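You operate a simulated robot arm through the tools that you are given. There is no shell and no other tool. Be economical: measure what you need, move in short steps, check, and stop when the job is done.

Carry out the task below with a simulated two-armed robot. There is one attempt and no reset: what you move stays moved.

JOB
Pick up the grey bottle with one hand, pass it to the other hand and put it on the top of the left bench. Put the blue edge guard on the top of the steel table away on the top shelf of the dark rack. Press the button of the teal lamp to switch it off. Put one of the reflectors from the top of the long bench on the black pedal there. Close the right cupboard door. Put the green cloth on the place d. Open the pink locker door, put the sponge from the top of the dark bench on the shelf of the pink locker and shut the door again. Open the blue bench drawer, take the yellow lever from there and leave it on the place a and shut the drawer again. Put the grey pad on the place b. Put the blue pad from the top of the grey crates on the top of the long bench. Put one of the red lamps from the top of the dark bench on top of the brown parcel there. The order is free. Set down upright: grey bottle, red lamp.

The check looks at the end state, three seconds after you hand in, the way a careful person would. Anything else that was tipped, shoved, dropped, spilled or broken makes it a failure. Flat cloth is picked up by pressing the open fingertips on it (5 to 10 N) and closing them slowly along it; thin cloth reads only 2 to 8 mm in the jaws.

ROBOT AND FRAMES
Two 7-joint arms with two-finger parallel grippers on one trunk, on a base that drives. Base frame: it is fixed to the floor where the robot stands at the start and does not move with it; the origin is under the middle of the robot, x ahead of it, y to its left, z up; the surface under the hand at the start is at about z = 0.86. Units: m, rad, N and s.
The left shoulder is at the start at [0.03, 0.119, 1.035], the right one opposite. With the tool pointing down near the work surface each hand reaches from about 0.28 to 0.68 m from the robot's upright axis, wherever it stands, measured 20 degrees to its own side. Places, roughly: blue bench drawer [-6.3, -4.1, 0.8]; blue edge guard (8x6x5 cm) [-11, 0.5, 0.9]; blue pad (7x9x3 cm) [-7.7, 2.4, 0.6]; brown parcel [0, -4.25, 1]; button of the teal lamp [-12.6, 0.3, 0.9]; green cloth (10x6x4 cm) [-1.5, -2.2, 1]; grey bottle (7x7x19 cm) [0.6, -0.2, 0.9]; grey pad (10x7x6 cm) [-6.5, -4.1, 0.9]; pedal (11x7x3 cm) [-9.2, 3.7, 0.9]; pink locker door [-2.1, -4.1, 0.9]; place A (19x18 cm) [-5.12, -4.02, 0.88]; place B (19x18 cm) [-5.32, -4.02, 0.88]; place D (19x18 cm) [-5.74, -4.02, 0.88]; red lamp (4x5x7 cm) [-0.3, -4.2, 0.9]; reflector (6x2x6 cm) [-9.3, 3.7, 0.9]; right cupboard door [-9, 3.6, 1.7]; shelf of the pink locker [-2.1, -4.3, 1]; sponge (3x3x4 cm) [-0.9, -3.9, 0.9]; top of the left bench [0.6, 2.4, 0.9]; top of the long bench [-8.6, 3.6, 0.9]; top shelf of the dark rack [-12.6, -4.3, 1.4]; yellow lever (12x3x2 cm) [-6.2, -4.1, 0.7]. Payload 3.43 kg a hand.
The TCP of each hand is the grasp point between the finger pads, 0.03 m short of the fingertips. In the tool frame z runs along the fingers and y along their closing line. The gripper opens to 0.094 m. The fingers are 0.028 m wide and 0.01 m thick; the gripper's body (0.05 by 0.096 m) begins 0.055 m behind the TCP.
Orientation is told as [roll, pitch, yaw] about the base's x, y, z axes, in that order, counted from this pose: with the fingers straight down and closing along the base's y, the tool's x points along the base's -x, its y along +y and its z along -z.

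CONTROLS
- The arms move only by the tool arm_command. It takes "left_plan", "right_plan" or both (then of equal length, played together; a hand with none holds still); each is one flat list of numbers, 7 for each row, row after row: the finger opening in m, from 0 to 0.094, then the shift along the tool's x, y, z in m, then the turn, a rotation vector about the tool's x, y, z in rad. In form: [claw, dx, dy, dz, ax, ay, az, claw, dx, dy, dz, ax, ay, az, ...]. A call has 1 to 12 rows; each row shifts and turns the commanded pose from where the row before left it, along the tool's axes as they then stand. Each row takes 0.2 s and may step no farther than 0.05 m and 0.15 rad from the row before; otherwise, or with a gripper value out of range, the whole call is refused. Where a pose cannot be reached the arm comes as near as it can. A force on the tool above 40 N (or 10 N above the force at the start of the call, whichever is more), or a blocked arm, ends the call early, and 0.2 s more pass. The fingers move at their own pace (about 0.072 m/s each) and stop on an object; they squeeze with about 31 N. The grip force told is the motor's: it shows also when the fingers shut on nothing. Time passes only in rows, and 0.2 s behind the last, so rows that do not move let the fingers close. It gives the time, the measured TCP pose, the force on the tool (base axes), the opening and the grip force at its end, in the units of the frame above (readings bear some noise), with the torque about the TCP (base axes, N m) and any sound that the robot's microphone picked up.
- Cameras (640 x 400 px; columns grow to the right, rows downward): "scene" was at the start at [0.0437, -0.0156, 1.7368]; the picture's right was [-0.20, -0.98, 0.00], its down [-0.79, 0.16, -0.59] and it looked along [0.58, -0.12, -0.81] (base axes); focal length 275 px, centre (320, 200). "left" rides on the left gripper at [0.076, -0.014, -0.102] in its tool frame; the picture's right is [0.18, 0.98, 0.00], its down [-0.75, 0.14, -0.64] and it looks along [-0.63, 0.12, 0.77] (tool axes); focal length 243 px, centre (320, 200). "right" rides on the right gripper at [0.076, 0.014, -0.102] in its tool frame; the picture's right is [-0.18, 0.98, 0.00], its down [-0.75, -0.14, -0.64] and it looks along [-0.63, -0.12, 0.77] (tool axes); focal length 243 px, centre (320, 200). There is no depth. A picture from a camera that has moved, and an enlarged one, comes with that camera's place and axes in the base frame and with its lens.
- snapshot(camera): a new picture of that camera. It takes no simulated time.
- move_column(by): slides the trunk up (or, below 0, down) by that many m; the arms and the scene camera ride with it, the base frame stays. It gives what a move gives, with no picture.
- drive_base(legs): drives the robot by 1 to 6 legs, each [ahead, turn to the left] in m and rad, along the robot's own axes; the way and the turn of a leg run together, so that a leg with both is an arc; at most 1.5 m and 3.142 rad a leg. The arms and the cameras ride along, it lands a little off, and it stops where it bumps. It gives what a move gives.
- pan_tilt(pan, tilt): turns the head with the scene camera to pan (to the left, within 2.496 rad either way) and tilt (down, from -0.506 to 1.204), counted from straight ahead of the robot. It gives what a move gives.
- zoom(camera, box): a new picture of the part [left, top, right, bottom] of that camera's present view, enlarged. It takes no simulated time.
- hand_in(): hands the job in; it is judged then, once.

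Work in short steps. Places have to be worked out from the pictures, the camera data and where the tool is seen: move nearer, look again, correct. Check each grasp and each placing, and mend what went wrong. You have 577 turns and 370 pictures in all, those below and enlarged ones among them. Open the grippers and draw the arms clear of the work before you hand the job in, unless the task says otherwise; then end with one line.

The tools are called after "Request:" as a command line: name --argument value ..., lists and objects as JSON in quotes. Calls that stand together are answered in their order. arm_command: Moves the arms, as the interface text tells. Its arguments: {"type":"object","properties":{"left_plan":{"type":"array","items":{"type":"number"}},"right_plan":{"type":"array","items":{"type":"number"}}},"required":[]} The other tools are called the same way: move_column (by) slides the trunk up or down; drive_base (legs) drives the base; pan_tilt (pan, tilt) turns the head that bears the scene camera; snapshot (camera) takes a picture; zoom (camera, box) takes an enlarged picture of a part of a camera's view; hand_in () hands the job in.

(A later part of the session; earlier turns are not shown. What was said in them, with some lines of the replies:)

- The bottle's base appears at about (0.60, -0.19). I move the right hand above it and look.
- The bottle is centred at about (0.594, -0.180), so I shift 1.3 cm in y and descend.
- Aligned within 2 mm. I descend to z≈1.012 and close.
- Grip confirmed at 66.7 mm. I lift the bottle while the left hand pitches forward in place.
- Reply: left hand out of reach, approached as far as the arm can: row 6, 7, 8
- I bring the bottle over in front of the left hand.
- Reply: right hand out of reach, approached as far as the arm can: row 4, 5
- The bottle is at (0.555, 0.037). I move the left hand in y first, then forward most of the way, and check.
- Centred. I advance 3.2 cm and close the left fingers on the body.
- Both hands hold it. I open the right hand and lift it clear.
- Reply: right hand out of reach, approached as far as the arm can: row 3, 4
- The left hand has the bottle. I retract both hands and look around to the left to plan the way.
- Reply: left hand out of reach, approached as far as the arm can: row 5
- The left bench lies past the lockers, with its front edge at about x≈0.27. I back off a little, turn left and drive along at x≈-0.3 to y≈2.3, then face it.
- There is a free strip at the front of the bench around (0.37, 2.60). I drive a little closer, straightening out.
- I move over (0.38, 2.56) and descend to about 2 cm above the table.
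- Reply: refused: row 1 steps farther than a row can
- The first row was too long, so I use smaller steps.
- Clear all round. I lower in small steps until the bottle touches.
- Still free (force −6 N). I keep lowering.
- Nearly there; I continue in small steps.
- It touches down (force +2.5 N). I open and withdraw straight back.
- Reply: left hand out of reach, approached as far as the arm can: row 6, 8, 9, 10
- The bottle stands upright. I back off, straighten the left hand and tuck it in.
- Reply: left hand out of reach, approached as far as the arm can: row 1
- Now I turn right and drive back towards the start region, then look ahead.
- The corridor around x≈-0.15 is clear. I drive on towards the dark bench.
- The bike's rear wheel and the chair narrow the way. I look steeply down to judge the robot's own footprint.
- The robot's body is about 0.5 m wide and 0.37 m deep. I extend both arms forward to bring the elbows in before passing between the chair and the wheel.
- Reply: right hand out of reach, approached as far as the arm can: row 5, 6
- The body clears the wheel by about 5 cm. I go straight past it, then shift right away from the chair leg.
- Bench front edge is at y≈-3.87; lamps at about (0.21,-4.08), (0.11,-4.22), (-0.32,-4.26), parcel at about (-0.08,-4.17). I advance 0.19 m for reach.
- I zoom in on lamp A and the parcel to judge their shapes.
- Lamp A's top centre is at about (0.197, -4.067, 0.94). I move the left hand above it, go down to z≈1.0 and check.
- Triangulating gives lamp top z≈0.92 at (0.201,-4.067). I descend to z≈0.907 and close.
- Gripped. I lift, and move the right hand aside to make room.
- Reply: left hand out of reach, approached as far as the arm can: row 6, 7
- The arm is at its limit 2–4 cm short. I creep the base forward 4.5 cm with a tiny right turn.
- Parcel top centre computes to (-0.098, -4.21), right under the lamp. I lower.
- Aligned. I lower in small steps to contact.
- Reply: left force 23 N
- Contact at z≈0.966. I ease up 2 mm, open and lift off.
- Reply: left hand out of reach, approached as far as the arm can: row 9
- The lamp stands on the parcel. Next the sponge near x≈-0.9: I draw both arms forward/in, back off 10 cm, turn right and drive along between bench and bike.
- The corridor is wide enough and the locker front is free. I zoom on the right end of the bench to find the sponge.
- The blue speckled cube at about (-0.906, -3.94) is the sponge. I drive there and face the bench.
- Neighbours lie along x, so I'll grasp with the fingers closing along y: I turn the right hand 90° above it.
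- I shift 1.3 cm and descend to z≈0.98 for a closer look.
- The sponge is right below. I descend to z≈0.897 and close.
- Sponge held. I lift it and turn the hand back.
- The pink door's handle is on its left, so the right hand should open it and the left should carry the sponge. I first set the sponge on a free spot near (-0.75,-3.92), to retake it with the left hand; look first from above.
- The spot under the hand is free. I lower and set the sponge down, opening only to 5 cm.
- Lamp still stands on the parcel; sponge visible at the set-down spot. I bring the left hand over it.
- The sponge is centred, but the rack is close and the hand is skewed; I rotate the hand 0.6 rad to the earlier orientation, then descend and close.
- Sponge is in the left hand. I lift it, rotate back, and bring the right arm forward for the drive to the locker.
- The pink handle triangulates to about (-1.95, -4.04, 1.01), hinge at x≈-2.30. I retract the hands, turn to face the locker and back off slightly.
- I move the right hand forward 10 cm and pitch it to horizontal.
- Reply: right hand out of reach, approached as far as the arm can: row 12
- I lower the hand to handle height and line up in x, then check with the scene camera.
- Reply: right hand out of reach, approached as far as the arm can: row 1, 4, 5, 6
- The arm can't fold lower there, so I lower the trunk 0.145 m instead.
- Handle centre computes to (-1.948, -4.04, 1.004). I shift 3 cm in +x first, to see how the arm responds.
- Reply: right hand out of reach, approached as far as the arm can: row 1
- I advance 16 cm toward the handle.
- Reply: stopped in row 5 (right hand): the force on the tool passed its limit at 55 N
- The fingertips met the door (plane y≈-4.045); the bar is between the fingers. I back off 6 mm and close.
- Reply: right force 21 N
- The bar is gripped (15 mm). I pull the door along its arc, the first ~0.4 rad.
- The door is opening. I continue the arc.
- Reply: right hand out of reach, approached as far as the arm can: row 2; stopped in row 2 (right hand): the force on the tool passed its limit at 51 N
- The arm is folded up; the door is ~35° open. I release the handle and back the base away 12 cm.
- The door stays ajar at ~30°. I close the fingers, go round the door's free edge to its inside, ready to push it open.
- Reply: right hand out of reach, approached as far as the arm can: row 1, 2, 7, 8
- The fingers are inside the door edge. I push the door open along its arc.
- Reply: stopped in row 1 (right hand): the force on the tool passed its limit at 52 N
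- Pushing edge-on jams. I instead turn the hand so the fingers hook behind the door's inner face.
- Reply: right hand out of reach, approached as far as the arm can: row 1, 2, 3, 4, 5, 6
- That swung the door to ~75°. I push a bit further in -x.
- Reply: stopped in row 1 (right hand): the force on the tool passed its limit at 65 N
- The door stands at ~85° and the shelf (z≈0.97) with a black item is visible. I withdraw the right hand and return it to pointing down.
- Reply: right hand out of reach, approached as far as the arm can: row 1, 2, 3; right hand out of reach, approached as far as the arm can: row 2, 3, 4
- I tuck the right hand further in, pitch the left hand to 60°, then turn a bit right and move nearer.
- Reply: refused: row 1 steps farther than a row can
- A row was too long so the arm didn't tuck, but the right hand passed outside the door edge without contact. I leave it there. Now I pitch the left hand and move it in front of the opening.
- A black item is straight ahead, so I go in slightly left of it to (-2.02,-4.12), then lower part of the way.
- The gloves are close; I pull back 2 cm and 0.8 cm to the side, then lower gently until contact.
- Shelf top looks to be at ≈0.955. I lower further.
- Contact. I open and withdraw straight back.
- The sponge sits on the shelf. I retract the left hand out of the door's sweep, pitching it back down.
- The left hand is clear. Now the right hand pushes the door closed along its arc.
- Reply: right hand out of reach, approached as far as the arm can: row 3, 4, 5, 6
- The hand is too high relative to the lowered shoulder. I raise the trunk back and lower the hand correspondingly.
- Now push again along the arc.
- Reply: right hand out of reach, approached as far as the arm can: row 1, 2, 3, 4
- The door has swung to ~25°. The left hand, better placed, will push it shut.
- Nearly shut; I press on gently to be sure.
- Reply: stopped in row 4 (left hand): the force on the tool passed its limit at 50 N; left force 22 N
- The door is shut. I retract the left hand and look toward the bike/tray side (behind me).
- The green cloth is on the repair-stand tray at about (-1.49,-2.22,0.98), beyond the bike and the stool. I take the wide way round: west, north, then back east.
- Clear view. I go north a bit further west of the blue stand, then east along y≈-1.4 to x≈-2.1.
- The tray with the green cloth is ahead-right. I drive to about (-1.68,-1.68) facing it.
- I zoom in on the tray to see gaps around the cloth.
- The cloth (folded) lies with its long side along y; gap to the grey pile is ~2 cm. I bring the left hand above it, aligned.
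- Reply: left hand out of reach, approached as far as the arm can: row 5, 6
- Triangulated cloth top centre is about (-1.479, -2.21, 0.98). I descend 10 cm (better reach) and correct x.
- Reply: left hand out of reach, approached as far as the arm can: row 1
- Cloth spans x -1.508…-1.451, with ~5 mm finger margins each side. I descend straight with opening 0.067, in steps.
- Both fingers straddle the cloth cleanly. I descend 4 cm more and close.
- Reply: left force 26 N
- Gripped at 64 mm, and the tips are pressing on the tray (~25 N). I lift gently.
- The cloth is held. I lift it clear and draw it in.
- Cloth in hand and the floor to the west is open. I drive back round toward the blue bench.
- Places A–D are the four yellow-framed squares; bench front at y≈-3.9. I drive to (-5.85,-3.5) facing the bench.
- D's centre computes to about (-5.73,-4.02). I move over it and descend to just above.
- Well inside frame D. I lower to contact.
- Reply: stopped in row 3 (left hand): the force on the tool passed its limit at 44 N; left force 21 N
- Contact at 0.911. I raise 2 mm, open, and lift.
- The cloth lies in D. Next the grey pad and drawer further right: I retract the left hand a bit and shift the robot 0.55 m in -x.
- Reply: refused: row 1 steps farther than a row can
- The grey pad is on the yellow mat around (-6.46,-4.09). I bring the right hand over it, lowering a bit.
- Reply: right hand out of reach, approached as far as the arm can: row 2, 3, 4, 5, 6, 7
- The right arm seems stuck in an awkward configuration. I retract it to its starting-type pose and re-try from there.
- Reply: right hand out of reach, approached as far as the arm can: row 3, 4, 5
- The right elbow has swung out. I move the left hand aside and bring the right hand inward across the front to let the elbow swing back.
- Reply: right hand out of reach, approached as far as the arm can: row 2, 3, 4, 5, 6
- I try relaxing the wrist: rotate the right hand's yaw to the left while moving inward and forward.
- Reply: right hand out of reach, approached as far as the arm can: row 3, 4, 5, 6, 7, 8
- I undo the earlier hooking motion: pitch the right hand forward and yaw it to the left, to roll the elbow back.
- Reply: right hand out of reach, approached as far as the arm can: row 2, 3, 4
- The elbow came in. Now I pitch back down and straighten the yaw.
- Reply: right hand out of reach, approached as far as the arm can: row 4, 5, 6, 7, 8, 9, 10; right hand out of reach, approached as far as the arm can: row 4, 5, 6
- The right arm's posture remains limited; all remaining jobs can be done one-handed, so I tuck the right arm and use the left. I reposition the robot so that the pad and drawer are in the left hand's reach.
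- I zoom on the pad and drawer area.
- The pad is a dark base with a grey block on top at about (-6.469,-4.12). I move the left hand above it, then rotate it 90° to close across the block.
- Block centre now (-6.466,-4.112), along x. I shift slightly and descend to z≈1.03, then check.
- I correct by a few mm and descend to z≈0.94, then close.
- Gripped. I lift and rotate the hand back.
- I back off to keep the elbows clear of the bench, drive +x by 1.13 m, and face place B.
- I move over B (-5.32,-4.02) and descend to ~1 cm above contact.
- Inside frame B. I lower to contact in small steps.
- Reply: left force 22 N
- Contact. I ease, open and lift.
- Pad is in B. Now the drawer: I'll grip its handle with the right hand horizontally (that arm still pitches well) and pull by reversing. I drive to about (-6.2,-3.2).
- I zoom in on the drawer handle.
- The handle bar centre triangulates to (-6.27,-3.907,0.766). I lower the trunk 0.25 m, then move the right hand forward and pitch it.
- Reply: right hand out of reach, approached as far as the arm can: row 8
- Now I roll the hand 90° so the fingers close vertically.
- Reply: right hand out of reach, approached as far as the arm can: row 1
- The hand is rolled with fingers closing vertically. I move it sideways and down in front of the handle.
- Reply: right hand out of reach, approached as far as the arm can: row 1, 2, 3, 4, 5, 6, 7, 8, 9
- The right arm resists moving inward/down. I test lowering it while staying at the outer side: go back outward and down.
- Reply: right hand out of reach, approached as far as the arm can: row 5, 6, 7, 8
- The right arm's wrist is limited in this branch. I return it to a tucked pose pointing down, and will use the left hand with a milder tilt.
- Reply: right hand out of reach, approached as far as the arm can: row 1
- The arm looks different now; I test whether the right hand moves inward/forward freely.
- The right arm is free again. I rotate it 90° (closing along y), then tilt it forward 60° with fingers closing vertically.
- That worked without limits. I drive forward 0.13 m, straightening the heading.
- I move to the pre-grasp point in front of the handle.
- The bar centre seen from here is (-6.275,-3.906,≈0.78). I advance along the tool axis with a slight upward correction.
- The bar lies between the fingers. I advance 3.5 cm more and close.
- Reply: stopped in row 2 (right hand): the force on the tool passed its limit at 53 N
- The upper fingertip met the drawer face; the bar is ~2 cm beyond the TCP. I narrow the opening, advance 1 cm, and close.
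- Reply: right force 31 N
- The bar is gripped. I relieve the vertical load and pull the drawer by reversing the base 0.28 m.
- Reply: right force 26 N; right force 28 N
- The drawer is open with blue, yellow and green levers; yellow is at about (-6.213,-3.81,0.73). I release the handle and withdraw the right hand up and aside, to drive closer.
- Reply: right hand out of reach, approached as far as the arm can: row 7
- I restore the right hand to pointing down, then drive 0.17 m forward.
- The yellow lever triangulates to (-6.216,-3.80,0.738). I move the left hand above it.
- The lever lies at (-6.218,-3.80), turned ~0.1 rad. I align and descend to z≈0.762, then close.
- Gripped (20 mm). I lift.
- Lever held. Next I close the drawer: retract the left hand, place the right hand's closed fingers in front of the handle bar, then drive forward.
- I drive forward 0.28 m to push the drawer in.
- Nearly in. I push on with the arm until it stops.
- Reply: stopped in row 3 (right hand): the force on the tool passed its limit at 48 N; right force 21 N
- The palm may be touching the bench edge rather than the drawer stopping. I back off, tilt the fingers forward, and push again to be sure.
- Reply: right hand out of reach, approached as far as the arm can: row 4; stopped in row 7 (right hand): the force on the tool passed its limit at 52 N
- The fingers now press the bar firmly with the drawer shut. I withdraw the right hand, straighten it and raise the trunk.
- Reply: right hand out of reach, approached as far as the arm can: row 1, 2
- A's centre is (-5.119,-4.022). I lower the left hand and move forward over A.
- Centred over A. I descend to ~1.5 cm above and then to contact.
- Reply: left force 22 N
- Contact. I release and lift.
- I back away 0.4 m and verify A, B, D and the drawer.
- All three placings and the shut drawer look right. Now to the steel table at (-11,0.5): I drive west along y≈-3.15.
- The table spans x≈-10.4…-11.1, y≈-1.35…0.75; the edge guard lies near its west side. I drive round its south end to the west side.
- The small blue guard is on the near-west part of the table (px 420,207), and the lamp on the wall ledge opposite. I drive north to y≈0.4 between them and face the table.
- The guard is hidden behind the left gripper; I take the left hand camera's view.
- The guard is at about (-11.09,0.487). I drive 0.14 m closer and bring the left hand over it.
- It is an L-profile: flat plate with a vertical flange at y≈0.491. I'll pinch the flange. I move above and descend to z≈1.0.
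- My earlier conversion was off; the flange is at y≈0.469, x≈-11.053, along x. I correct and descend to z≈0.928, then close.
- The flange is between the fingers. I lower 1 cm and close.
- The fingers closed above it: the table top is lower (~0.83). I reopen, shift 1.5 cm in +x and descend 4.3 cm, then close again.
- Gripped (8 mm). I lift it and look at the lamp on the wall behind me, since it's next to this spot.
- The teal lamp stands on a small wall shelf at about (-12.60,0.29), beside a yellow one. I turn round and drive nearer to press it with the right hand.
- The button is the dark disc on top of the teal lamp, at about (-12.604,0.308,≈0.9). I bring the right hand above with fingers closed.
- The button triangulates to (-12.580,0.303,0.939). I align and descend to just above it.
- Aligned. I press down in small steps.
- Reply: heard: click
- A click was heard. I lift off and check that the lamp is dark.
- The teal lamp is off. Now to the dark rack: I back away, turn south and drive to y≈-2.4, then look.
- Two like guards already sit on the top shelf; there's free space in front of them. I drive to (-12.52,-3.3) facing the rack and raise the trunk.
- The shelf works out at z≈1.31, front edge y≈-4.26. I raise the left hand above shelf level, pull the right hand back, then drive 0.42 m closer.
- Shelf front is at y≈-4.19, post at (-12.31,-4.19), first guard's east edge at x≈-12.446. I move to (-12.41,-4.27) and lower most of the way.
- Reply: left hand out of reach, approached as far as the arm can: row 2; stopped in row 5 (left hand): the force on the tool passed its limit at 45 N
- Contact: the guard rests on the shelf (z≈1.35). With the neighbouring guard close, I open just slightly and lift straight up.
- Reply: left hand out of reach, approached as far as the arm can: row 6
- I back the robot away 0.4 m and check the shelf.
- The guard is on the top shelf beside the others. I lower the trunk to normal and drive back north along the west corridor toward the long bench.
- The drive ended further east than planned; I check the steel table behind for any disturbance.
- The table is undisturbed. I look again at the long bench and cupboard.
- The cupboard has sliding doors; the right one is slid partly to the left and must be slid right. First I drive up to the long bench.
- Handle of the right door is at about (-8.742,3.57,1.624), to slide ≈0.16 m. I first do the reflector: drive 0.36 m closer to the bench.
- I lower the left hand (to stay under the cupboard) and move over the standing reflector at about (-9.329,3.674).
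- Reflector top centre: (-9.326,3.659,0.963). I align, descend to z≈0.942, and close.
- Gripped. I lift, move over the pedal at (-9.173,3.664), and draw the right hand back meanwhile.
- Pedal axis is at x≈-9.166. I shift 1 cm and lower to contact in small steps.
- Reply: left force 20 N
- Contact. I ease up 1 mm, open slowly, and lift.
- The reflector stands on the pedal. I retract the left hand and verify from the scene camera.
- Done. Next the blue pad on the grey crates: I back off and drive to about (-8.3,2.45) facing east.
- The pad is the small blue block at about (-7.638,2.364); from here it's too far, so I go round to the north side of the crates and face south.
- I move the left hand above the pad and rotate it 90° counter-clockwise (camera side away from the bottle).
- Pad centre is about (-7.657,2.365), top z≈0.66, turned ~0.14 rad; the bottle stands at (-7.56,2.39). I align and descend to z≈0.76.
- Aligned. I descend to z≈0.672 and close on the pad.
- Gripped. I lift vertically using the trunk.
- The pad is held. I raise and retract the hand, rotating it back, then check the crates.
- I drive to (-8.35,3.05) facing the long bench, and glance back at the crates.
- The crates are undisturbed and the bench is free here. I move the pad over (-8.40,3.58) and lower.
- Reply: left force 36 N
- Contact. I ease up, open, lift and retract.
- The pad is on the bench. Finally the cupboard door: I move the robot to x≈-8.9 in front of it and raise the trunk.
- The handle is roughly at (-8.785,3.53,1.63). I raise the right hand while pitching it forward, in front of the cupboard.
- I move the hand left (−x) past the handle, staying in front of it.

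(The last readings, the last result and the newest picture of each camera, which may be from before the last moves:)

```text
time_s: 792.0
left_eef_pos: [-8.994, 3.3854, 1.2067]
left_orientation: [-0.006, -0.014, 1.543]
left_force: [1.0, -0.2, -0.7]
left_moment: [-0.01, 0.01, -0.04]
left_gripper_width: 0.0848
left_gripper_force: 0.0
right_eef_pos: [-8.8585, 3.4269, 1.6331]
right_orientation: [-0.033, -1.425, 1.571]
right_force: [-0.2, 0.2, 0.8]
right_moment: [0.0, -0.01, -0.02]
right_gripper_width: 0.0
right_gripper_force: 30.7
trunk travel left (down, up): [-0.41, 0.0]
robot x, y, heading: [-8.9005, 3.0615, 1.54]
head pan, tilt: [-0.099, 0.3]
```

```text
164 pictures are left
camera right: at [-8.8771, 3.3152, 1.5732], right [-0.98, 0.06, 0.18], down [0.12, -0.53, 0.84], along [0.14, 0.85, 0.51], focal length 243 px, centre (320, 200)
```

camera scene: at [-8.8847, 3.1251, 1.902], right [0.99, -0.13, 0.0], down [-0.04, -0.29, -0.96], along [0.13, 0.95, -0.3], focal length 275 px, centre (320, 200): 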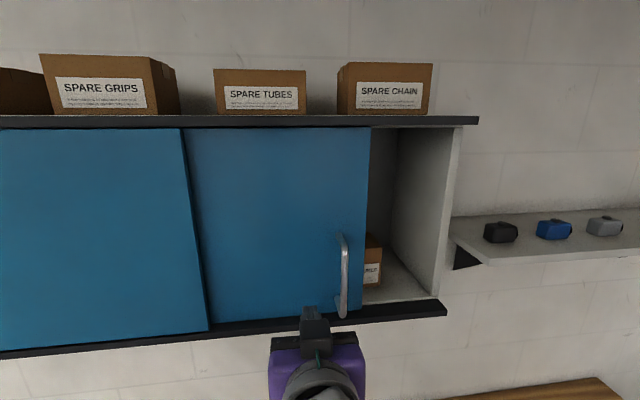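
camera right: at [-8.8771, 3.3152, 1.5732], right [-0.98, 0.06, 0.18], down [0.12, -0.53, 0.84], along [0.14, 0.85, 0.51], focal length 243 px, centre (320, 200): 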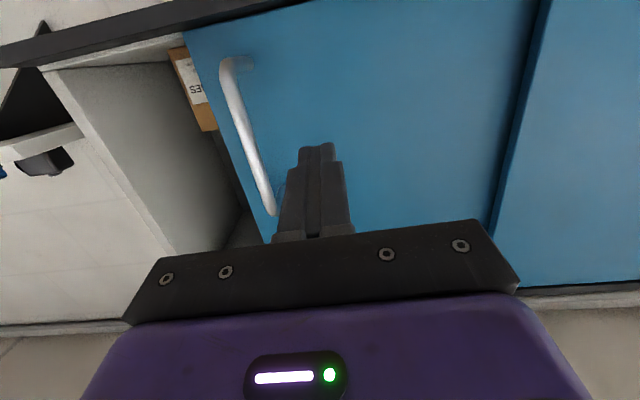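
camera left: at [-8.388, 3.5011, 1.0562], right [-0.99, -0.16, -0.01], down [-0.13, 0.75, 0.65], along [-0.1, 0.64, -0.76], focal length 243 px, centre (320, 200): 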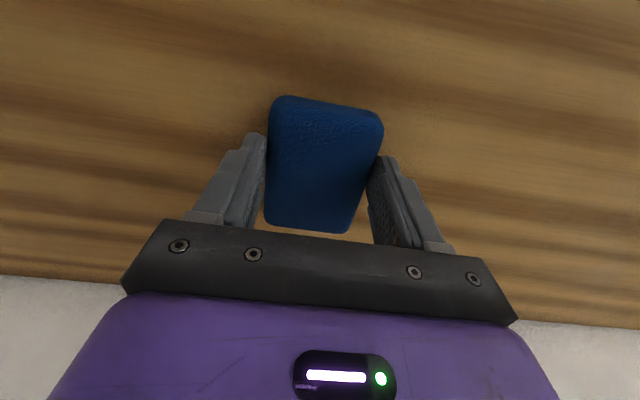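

Handle bar is at (-8.787,3.536,1.633). I advance the fingers beside it (left side).

Request:
arm_command --right_plan '[0, -0.0065, 0, 0.044, 0, 0, 0, 0, -0.0065, 0, 0.044, 0, 0, 0, 0, -0.001, 0, 0.007, 0, 0, 0, 0, 0, 0, 0, 0, 0, 0]'

Request:
snapshot --camera "right"

```text
time_s: 793.0
left_eef_pos: [-8.9943, 3.385, 1.2076]
left_orientation: [-0.008, -0.011, 1.544]
left_force: [-0.8, 0.0, 0.1]
left_moment: [-0.04, -0.01, 0.0]
left_gripper_width: 0.0849
left_gripper_force: 0.2
right_eef_pos: [-8.8591, 3.5218, 1.6339]
right_orientation: [0.095, -1.425, 1.468]
right_force: [0.0, -0.1, -0.9]
right_moment: [-0.04, -0.02, 0.06]
right_gripper_width: 0.0
right_gripper_force: 30.6
trunk travel left (down, up): [-0.41, 0.0]
robot x, y, heading: [-8.8989, 3.064, 1.538]
head pan, tilt: [-0.099, 0.3]
```

```text
163 pictures are left
camera right: at [-8.8767, 3.4088, 1.5747], right [-0.98, 0.04, 0.2], down [0.15, -0.53, 0.84], along [0.13, 0.85, 0.51], focal length 243 px, centre (320, 200)
```

right: 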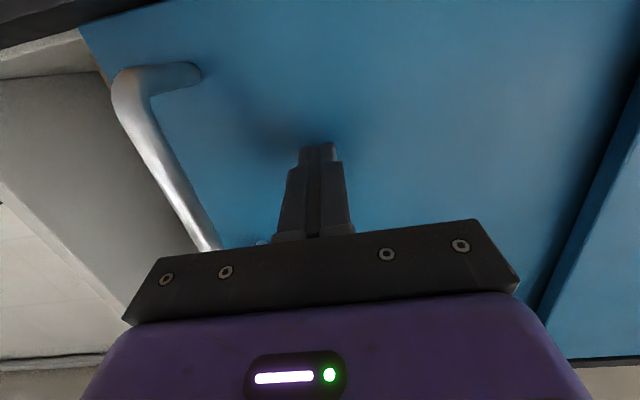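

The fingertips are beside the bar. I push to +x in steps.

Request:
arm_command --right_plan '[0, 0, -0.035, 0.003, 0, 0, 0, 0, 0, -0.035, 0.003, 0, 0, 0, 0, 0, -0.035, 0.003, 0, 0, 0, 0, 0, -0.035, 0.003, 0, 0, 0, 0, 0, 0, 0, 0, 0, 0]'

Request:
snapshot --camera "scene"

```text
time_s: 794.2
left_eef_pos: [-8.9955, 3.3805, 1.2082]
left_orientation: [-0.007, -0.015, 1.542]
left_force: [0.0, -0.1, 0.5]
left_moment: [0.02, 0.0, -0.03]
left_gripper_width: 0.0849
left_gripper_force: 0.1
right_eef_pos: [-8.7129, 3.5264, 1.63]
right_orientation: [-0.044, -1.43, 1.583]
right_force: [0.7, -15.4, 0.9]
right_moment: [0.19, 0.14, -0.02]
right_gripper_width: 0.0001
right_gripper_force: 31.0
trunk travel left (down, up): [-0.41, 0.0]
robot x, y, heading: [-8.8954, 3.0659, 1.538]
head pan, tilt: [-0.099, 0.3]
```

```text
162 pictures are left
camera scene: at [-8.8858, 3.1195, 1.9022], right [0.99, -0.13, 0.0], down [-0.04, -0.29, -0.96], along [0.13, 0.95, -0.29], focal length 275 px, centre (320, 200)
```

scene: 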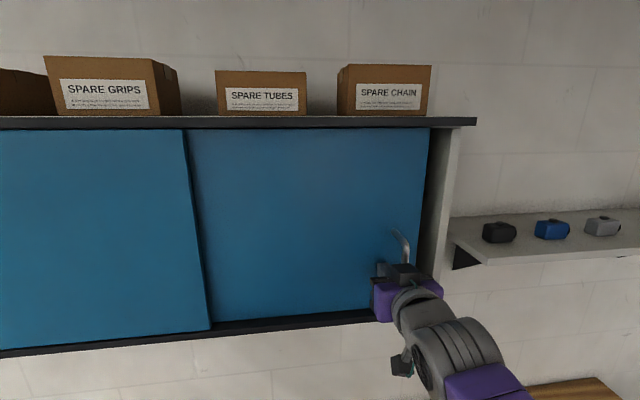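

It slides. I ease the pressing and continue to the end stop.

Request:
arm_command --right_plan '[0, 0, -0.02, -0.004, 0, 0, 0, 0, 0, -0.025, 0, 0, 0, 0, 0, 0, -0.025, 0, 0, 0, 0, 0, 0, -0.02, 0, 0, 0, 0, 0, 0, -0.015, 0, 0, 0, 0, 0, 0, 0, 0, 0, 0, 0]'

Request:
snapshot --camera "scene"

```text
time_s: 795.3
left_eef_pos: [-8.9989, 3.3843, 1.2072]
left_orientation: [-0.01, -0.014, 1.548]
left_force: [0.7, 0.1, 0.3]
left_moment: [0.04, 0.08, 0.01]
left_gripper_width: 0.0851
left_gripper_force: 0.1
right_eef_pos: [-8.647, 3.524, 1.6318]
right_orientation: [-0.045, -1.421, 1.627]
right_force: [-37.0, 0.2, 1.1]
right_moment: [-0.03, 0.14, -0.64]
right_gripper_width: 0.0
right_gripper_force: 30.7
trunk travel left (down, up): [-0.41, 0.0]
robot x, y, heading: [-8.8981, 3.0622, 1.543]
head pan, tilt: [-0.099, 0.3]
stopped in row 5 (right hand): the force on the tool passed its limit at 47 N (the readings are from after the stop); the commanded pose is now the measured one
```

```text
161 pictures are left
camera scene: at [-8.8899, 3.1239, 1.9021], right [0.99, -0.13, 0.0], down [-0.04, -0.29, -0.96], along [0.12, 0.95, -0.29], focal length 275 px, centre (320, 200)
```

scene: 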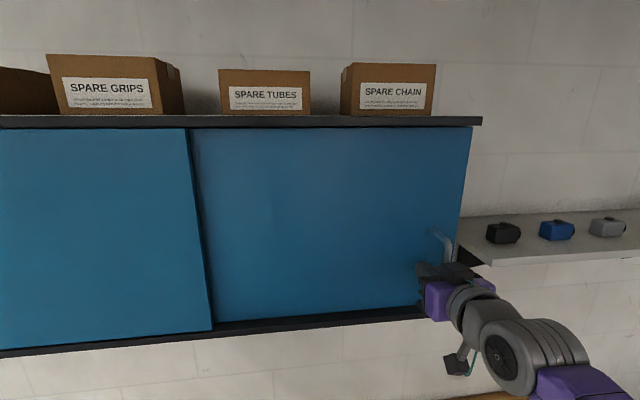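

The right door reached its stop and covers the opening. I back the hand out straight and lower it to a clear pose.

Request:
arm_command --right_plan '[0, 0, 0.012, 0, 0, 0, 0, 0, 0.006, 0, -0.042, 0, 0, 0, 0, 0.006, 0, -0.042, 0, 0, 0, 0, 0.006, 0, -0.03, 0, 0, 0, 0, 0.04, 0, 0.005, 0, 0.14, 0, 0, 0.038, 0, 0.01, 0, 0.14, 0, 0, 0.035, 0, 0.015, 0, 0.14, 0, 0, 0.03, 0, 0.02, 0, 0.14, 0, 0, 0.027, 0, 0.025, 0, 0.14, 0, 0, 0.022, 0, 0.03, 0, 0.14, 0, 0, 0.016, 0, 0.035, 0, 0.14, 0, 0, 0.01, 0, 0.035, 0, 0.14, 0]'

Request:
snapshot --camera "scene"

```text
time_s: 797.9
left_eef_pos: [-8.9949, 3.3866, 1.2064]
left_orientation: [-0.007, -0.013, 1.543]
left_force: [0.9, -0.5, -0.8]
left_moment: [0.0, -0.01, -0.03]
left_gripper_width: 0.085
left_gripper_force: 0.0
right_eef_pos: [-8.6429, 3.4218, 1.3257]
right_orientation: [-0.005, -0.295, 1.564]
right_force: [0.3, 0.6, 0.4]
right_moment: [-0.03, 0.02, 0.0]
right_gripper_width: 0.0
right_gripper_force: 30.9
trunk travel left (down, up): [-0.41, 0.0]
robot x, y, heading: [-8.8989, 3.0616, 1.541]
head pan, tilt: [-0.099, 0.3]
```

```text
160 pictures are left
camera scene: at [-8.8853, 3.1273, 1.9019], right [0.99, -0.13, 0.0], down [-0.04, -0.29, -0.95], along [0.13, 0.95, -0.3], focal length 275 px, centre (320, 200)
```

scene: 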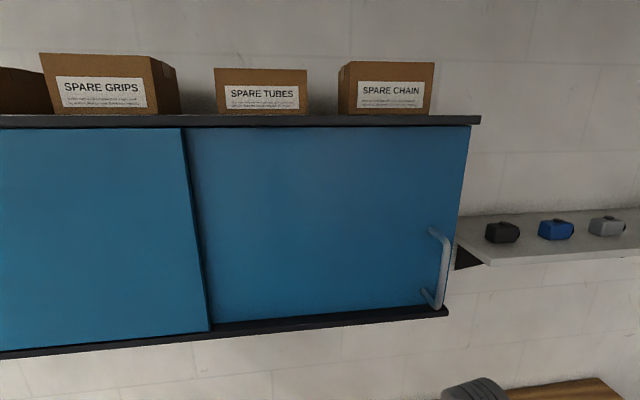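

All jobs are done. I open the grippers, back away from the bench, and take a last look at the bench.

Request:
arm_command --right_plan '[0.08, 0.04, 0, 0, 0, 0.15, 0, 0.08, 0.03, 0, 0, 0, 0.14, 0, 0.08, 0, 0, 0, 0, 0, 0]'

Request:
drive_base --legs '[[-0.45, 0]]'

Request:
pan_tilt --pan 0.1 --tilt 0.5

Request:
snapshot --camera "scene"

```text
time_s: 798.7
left_eef_pos: [-8.9955, 3.3846, 1.207]
left_orientation: [-0.007, -0.013, 1.545]
left_force: [0.1, 0.8, 0.1]
left_moment: [0.02, 0.0, -0.02]
left_gripper_width: 0.0851
left_gripper_force: 0.0
right_eef_pos: [-8.6419, 3.3515, 1.3085]
right_orientation: [-0.007, -0.007, 1.562]
right_force: [-0.6, -0.2, 0.1]
right_moment: [0.0, -0.03, 0.01]
right_gripper_width: 0.0801
right_gripper_force: 0.0
trunk travel left (down, up): [-0.41, 0.0]
robot x, y, heading: [-8.8963, 3.0627, 1.539]
head pan, tilt: [-0.099, 0.3]
```

```text
time_s: 801.4
left_eef_pos: [-9.0104, 2.9461, 1.2071]
left_orientation: [-0.007, -0.012, 1.547]
left_force: [1.0, 0.5, 0.9]
left_moment: [0.0, 0.0, 0.06]
left_gripper_width: 0.0851
left_gripper_force: 0.0
right_eef_pos: [-8.6571, 2.9162, 1.3087]
right_orientation: [-0.006, -0.008, 1.564]
right_force: [-0.4, -0.1, -0.5]
right_moment: [-0.01, 0.03, 0.01]
right_gripper_width: 0.0803
right_gripper_force: 0.1
trunk travel left (down, up): [-0.41, 0.0]
robot x, y, heading: [-8.9153, 2.6247, 1.536]
head pan, tilt: [-0.099, 0.3]
```

```text
time_s: 802.1
left_eef_pos: [-9.0104, 2.9475, 1.2071]
left_orientation: [-0.008, -0.013, 1.547]
left_force: [0.4, -1.3, -0.6]
left_moment: [-0.02, -0.02, 0.01]
left_gripper_width: 0.0852
left_gripper_force: 0.1
right_eef_pos: [-8.6577, 2.9144, 1.3097]
right_orientation: [-0.005, -0.009, 1.565]
right_force: [0.0, -0.1, 0.6]
right_moment: [0.0, -0.03, -0.01]
right_gripper_width: 0.0802
right_gripper_force: 0.0
trunk travel left (down, up): [-0.41, 0.0]
robot x, y, heading: [-8.9139, 2.6219, 1.541]
head pan, tilt: [0.099, 0.499]
```

```text
159 pictures are left
camera scene: at [-8.9182, 2.6848, 1.8837], right [1.0, 0.07, 0.0], down [0.03, -0.48, -0.88], along [-0.06, 0.88, -0.48], focal length 275 px, centre (320, 200)
```

scene: 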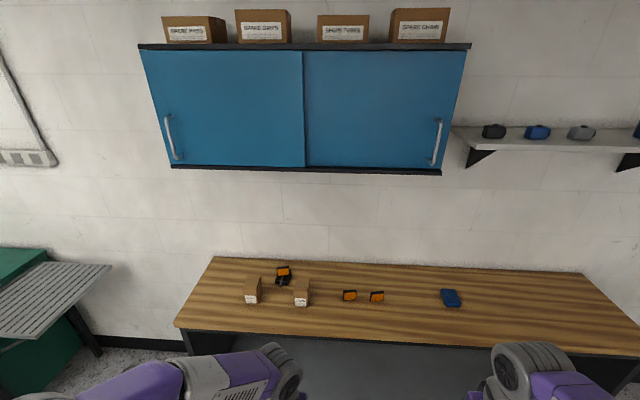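

The cupboard is closed, the reflector is on the pedal and the pad is on the bench. The arms are clear, so I hand in.

Request:
hand_in

```text
The job is handed in.
```

I handed the job in with all eleven tasks done and nothing seen tipped, dropped or knocked over; the judge's result is not back yet.
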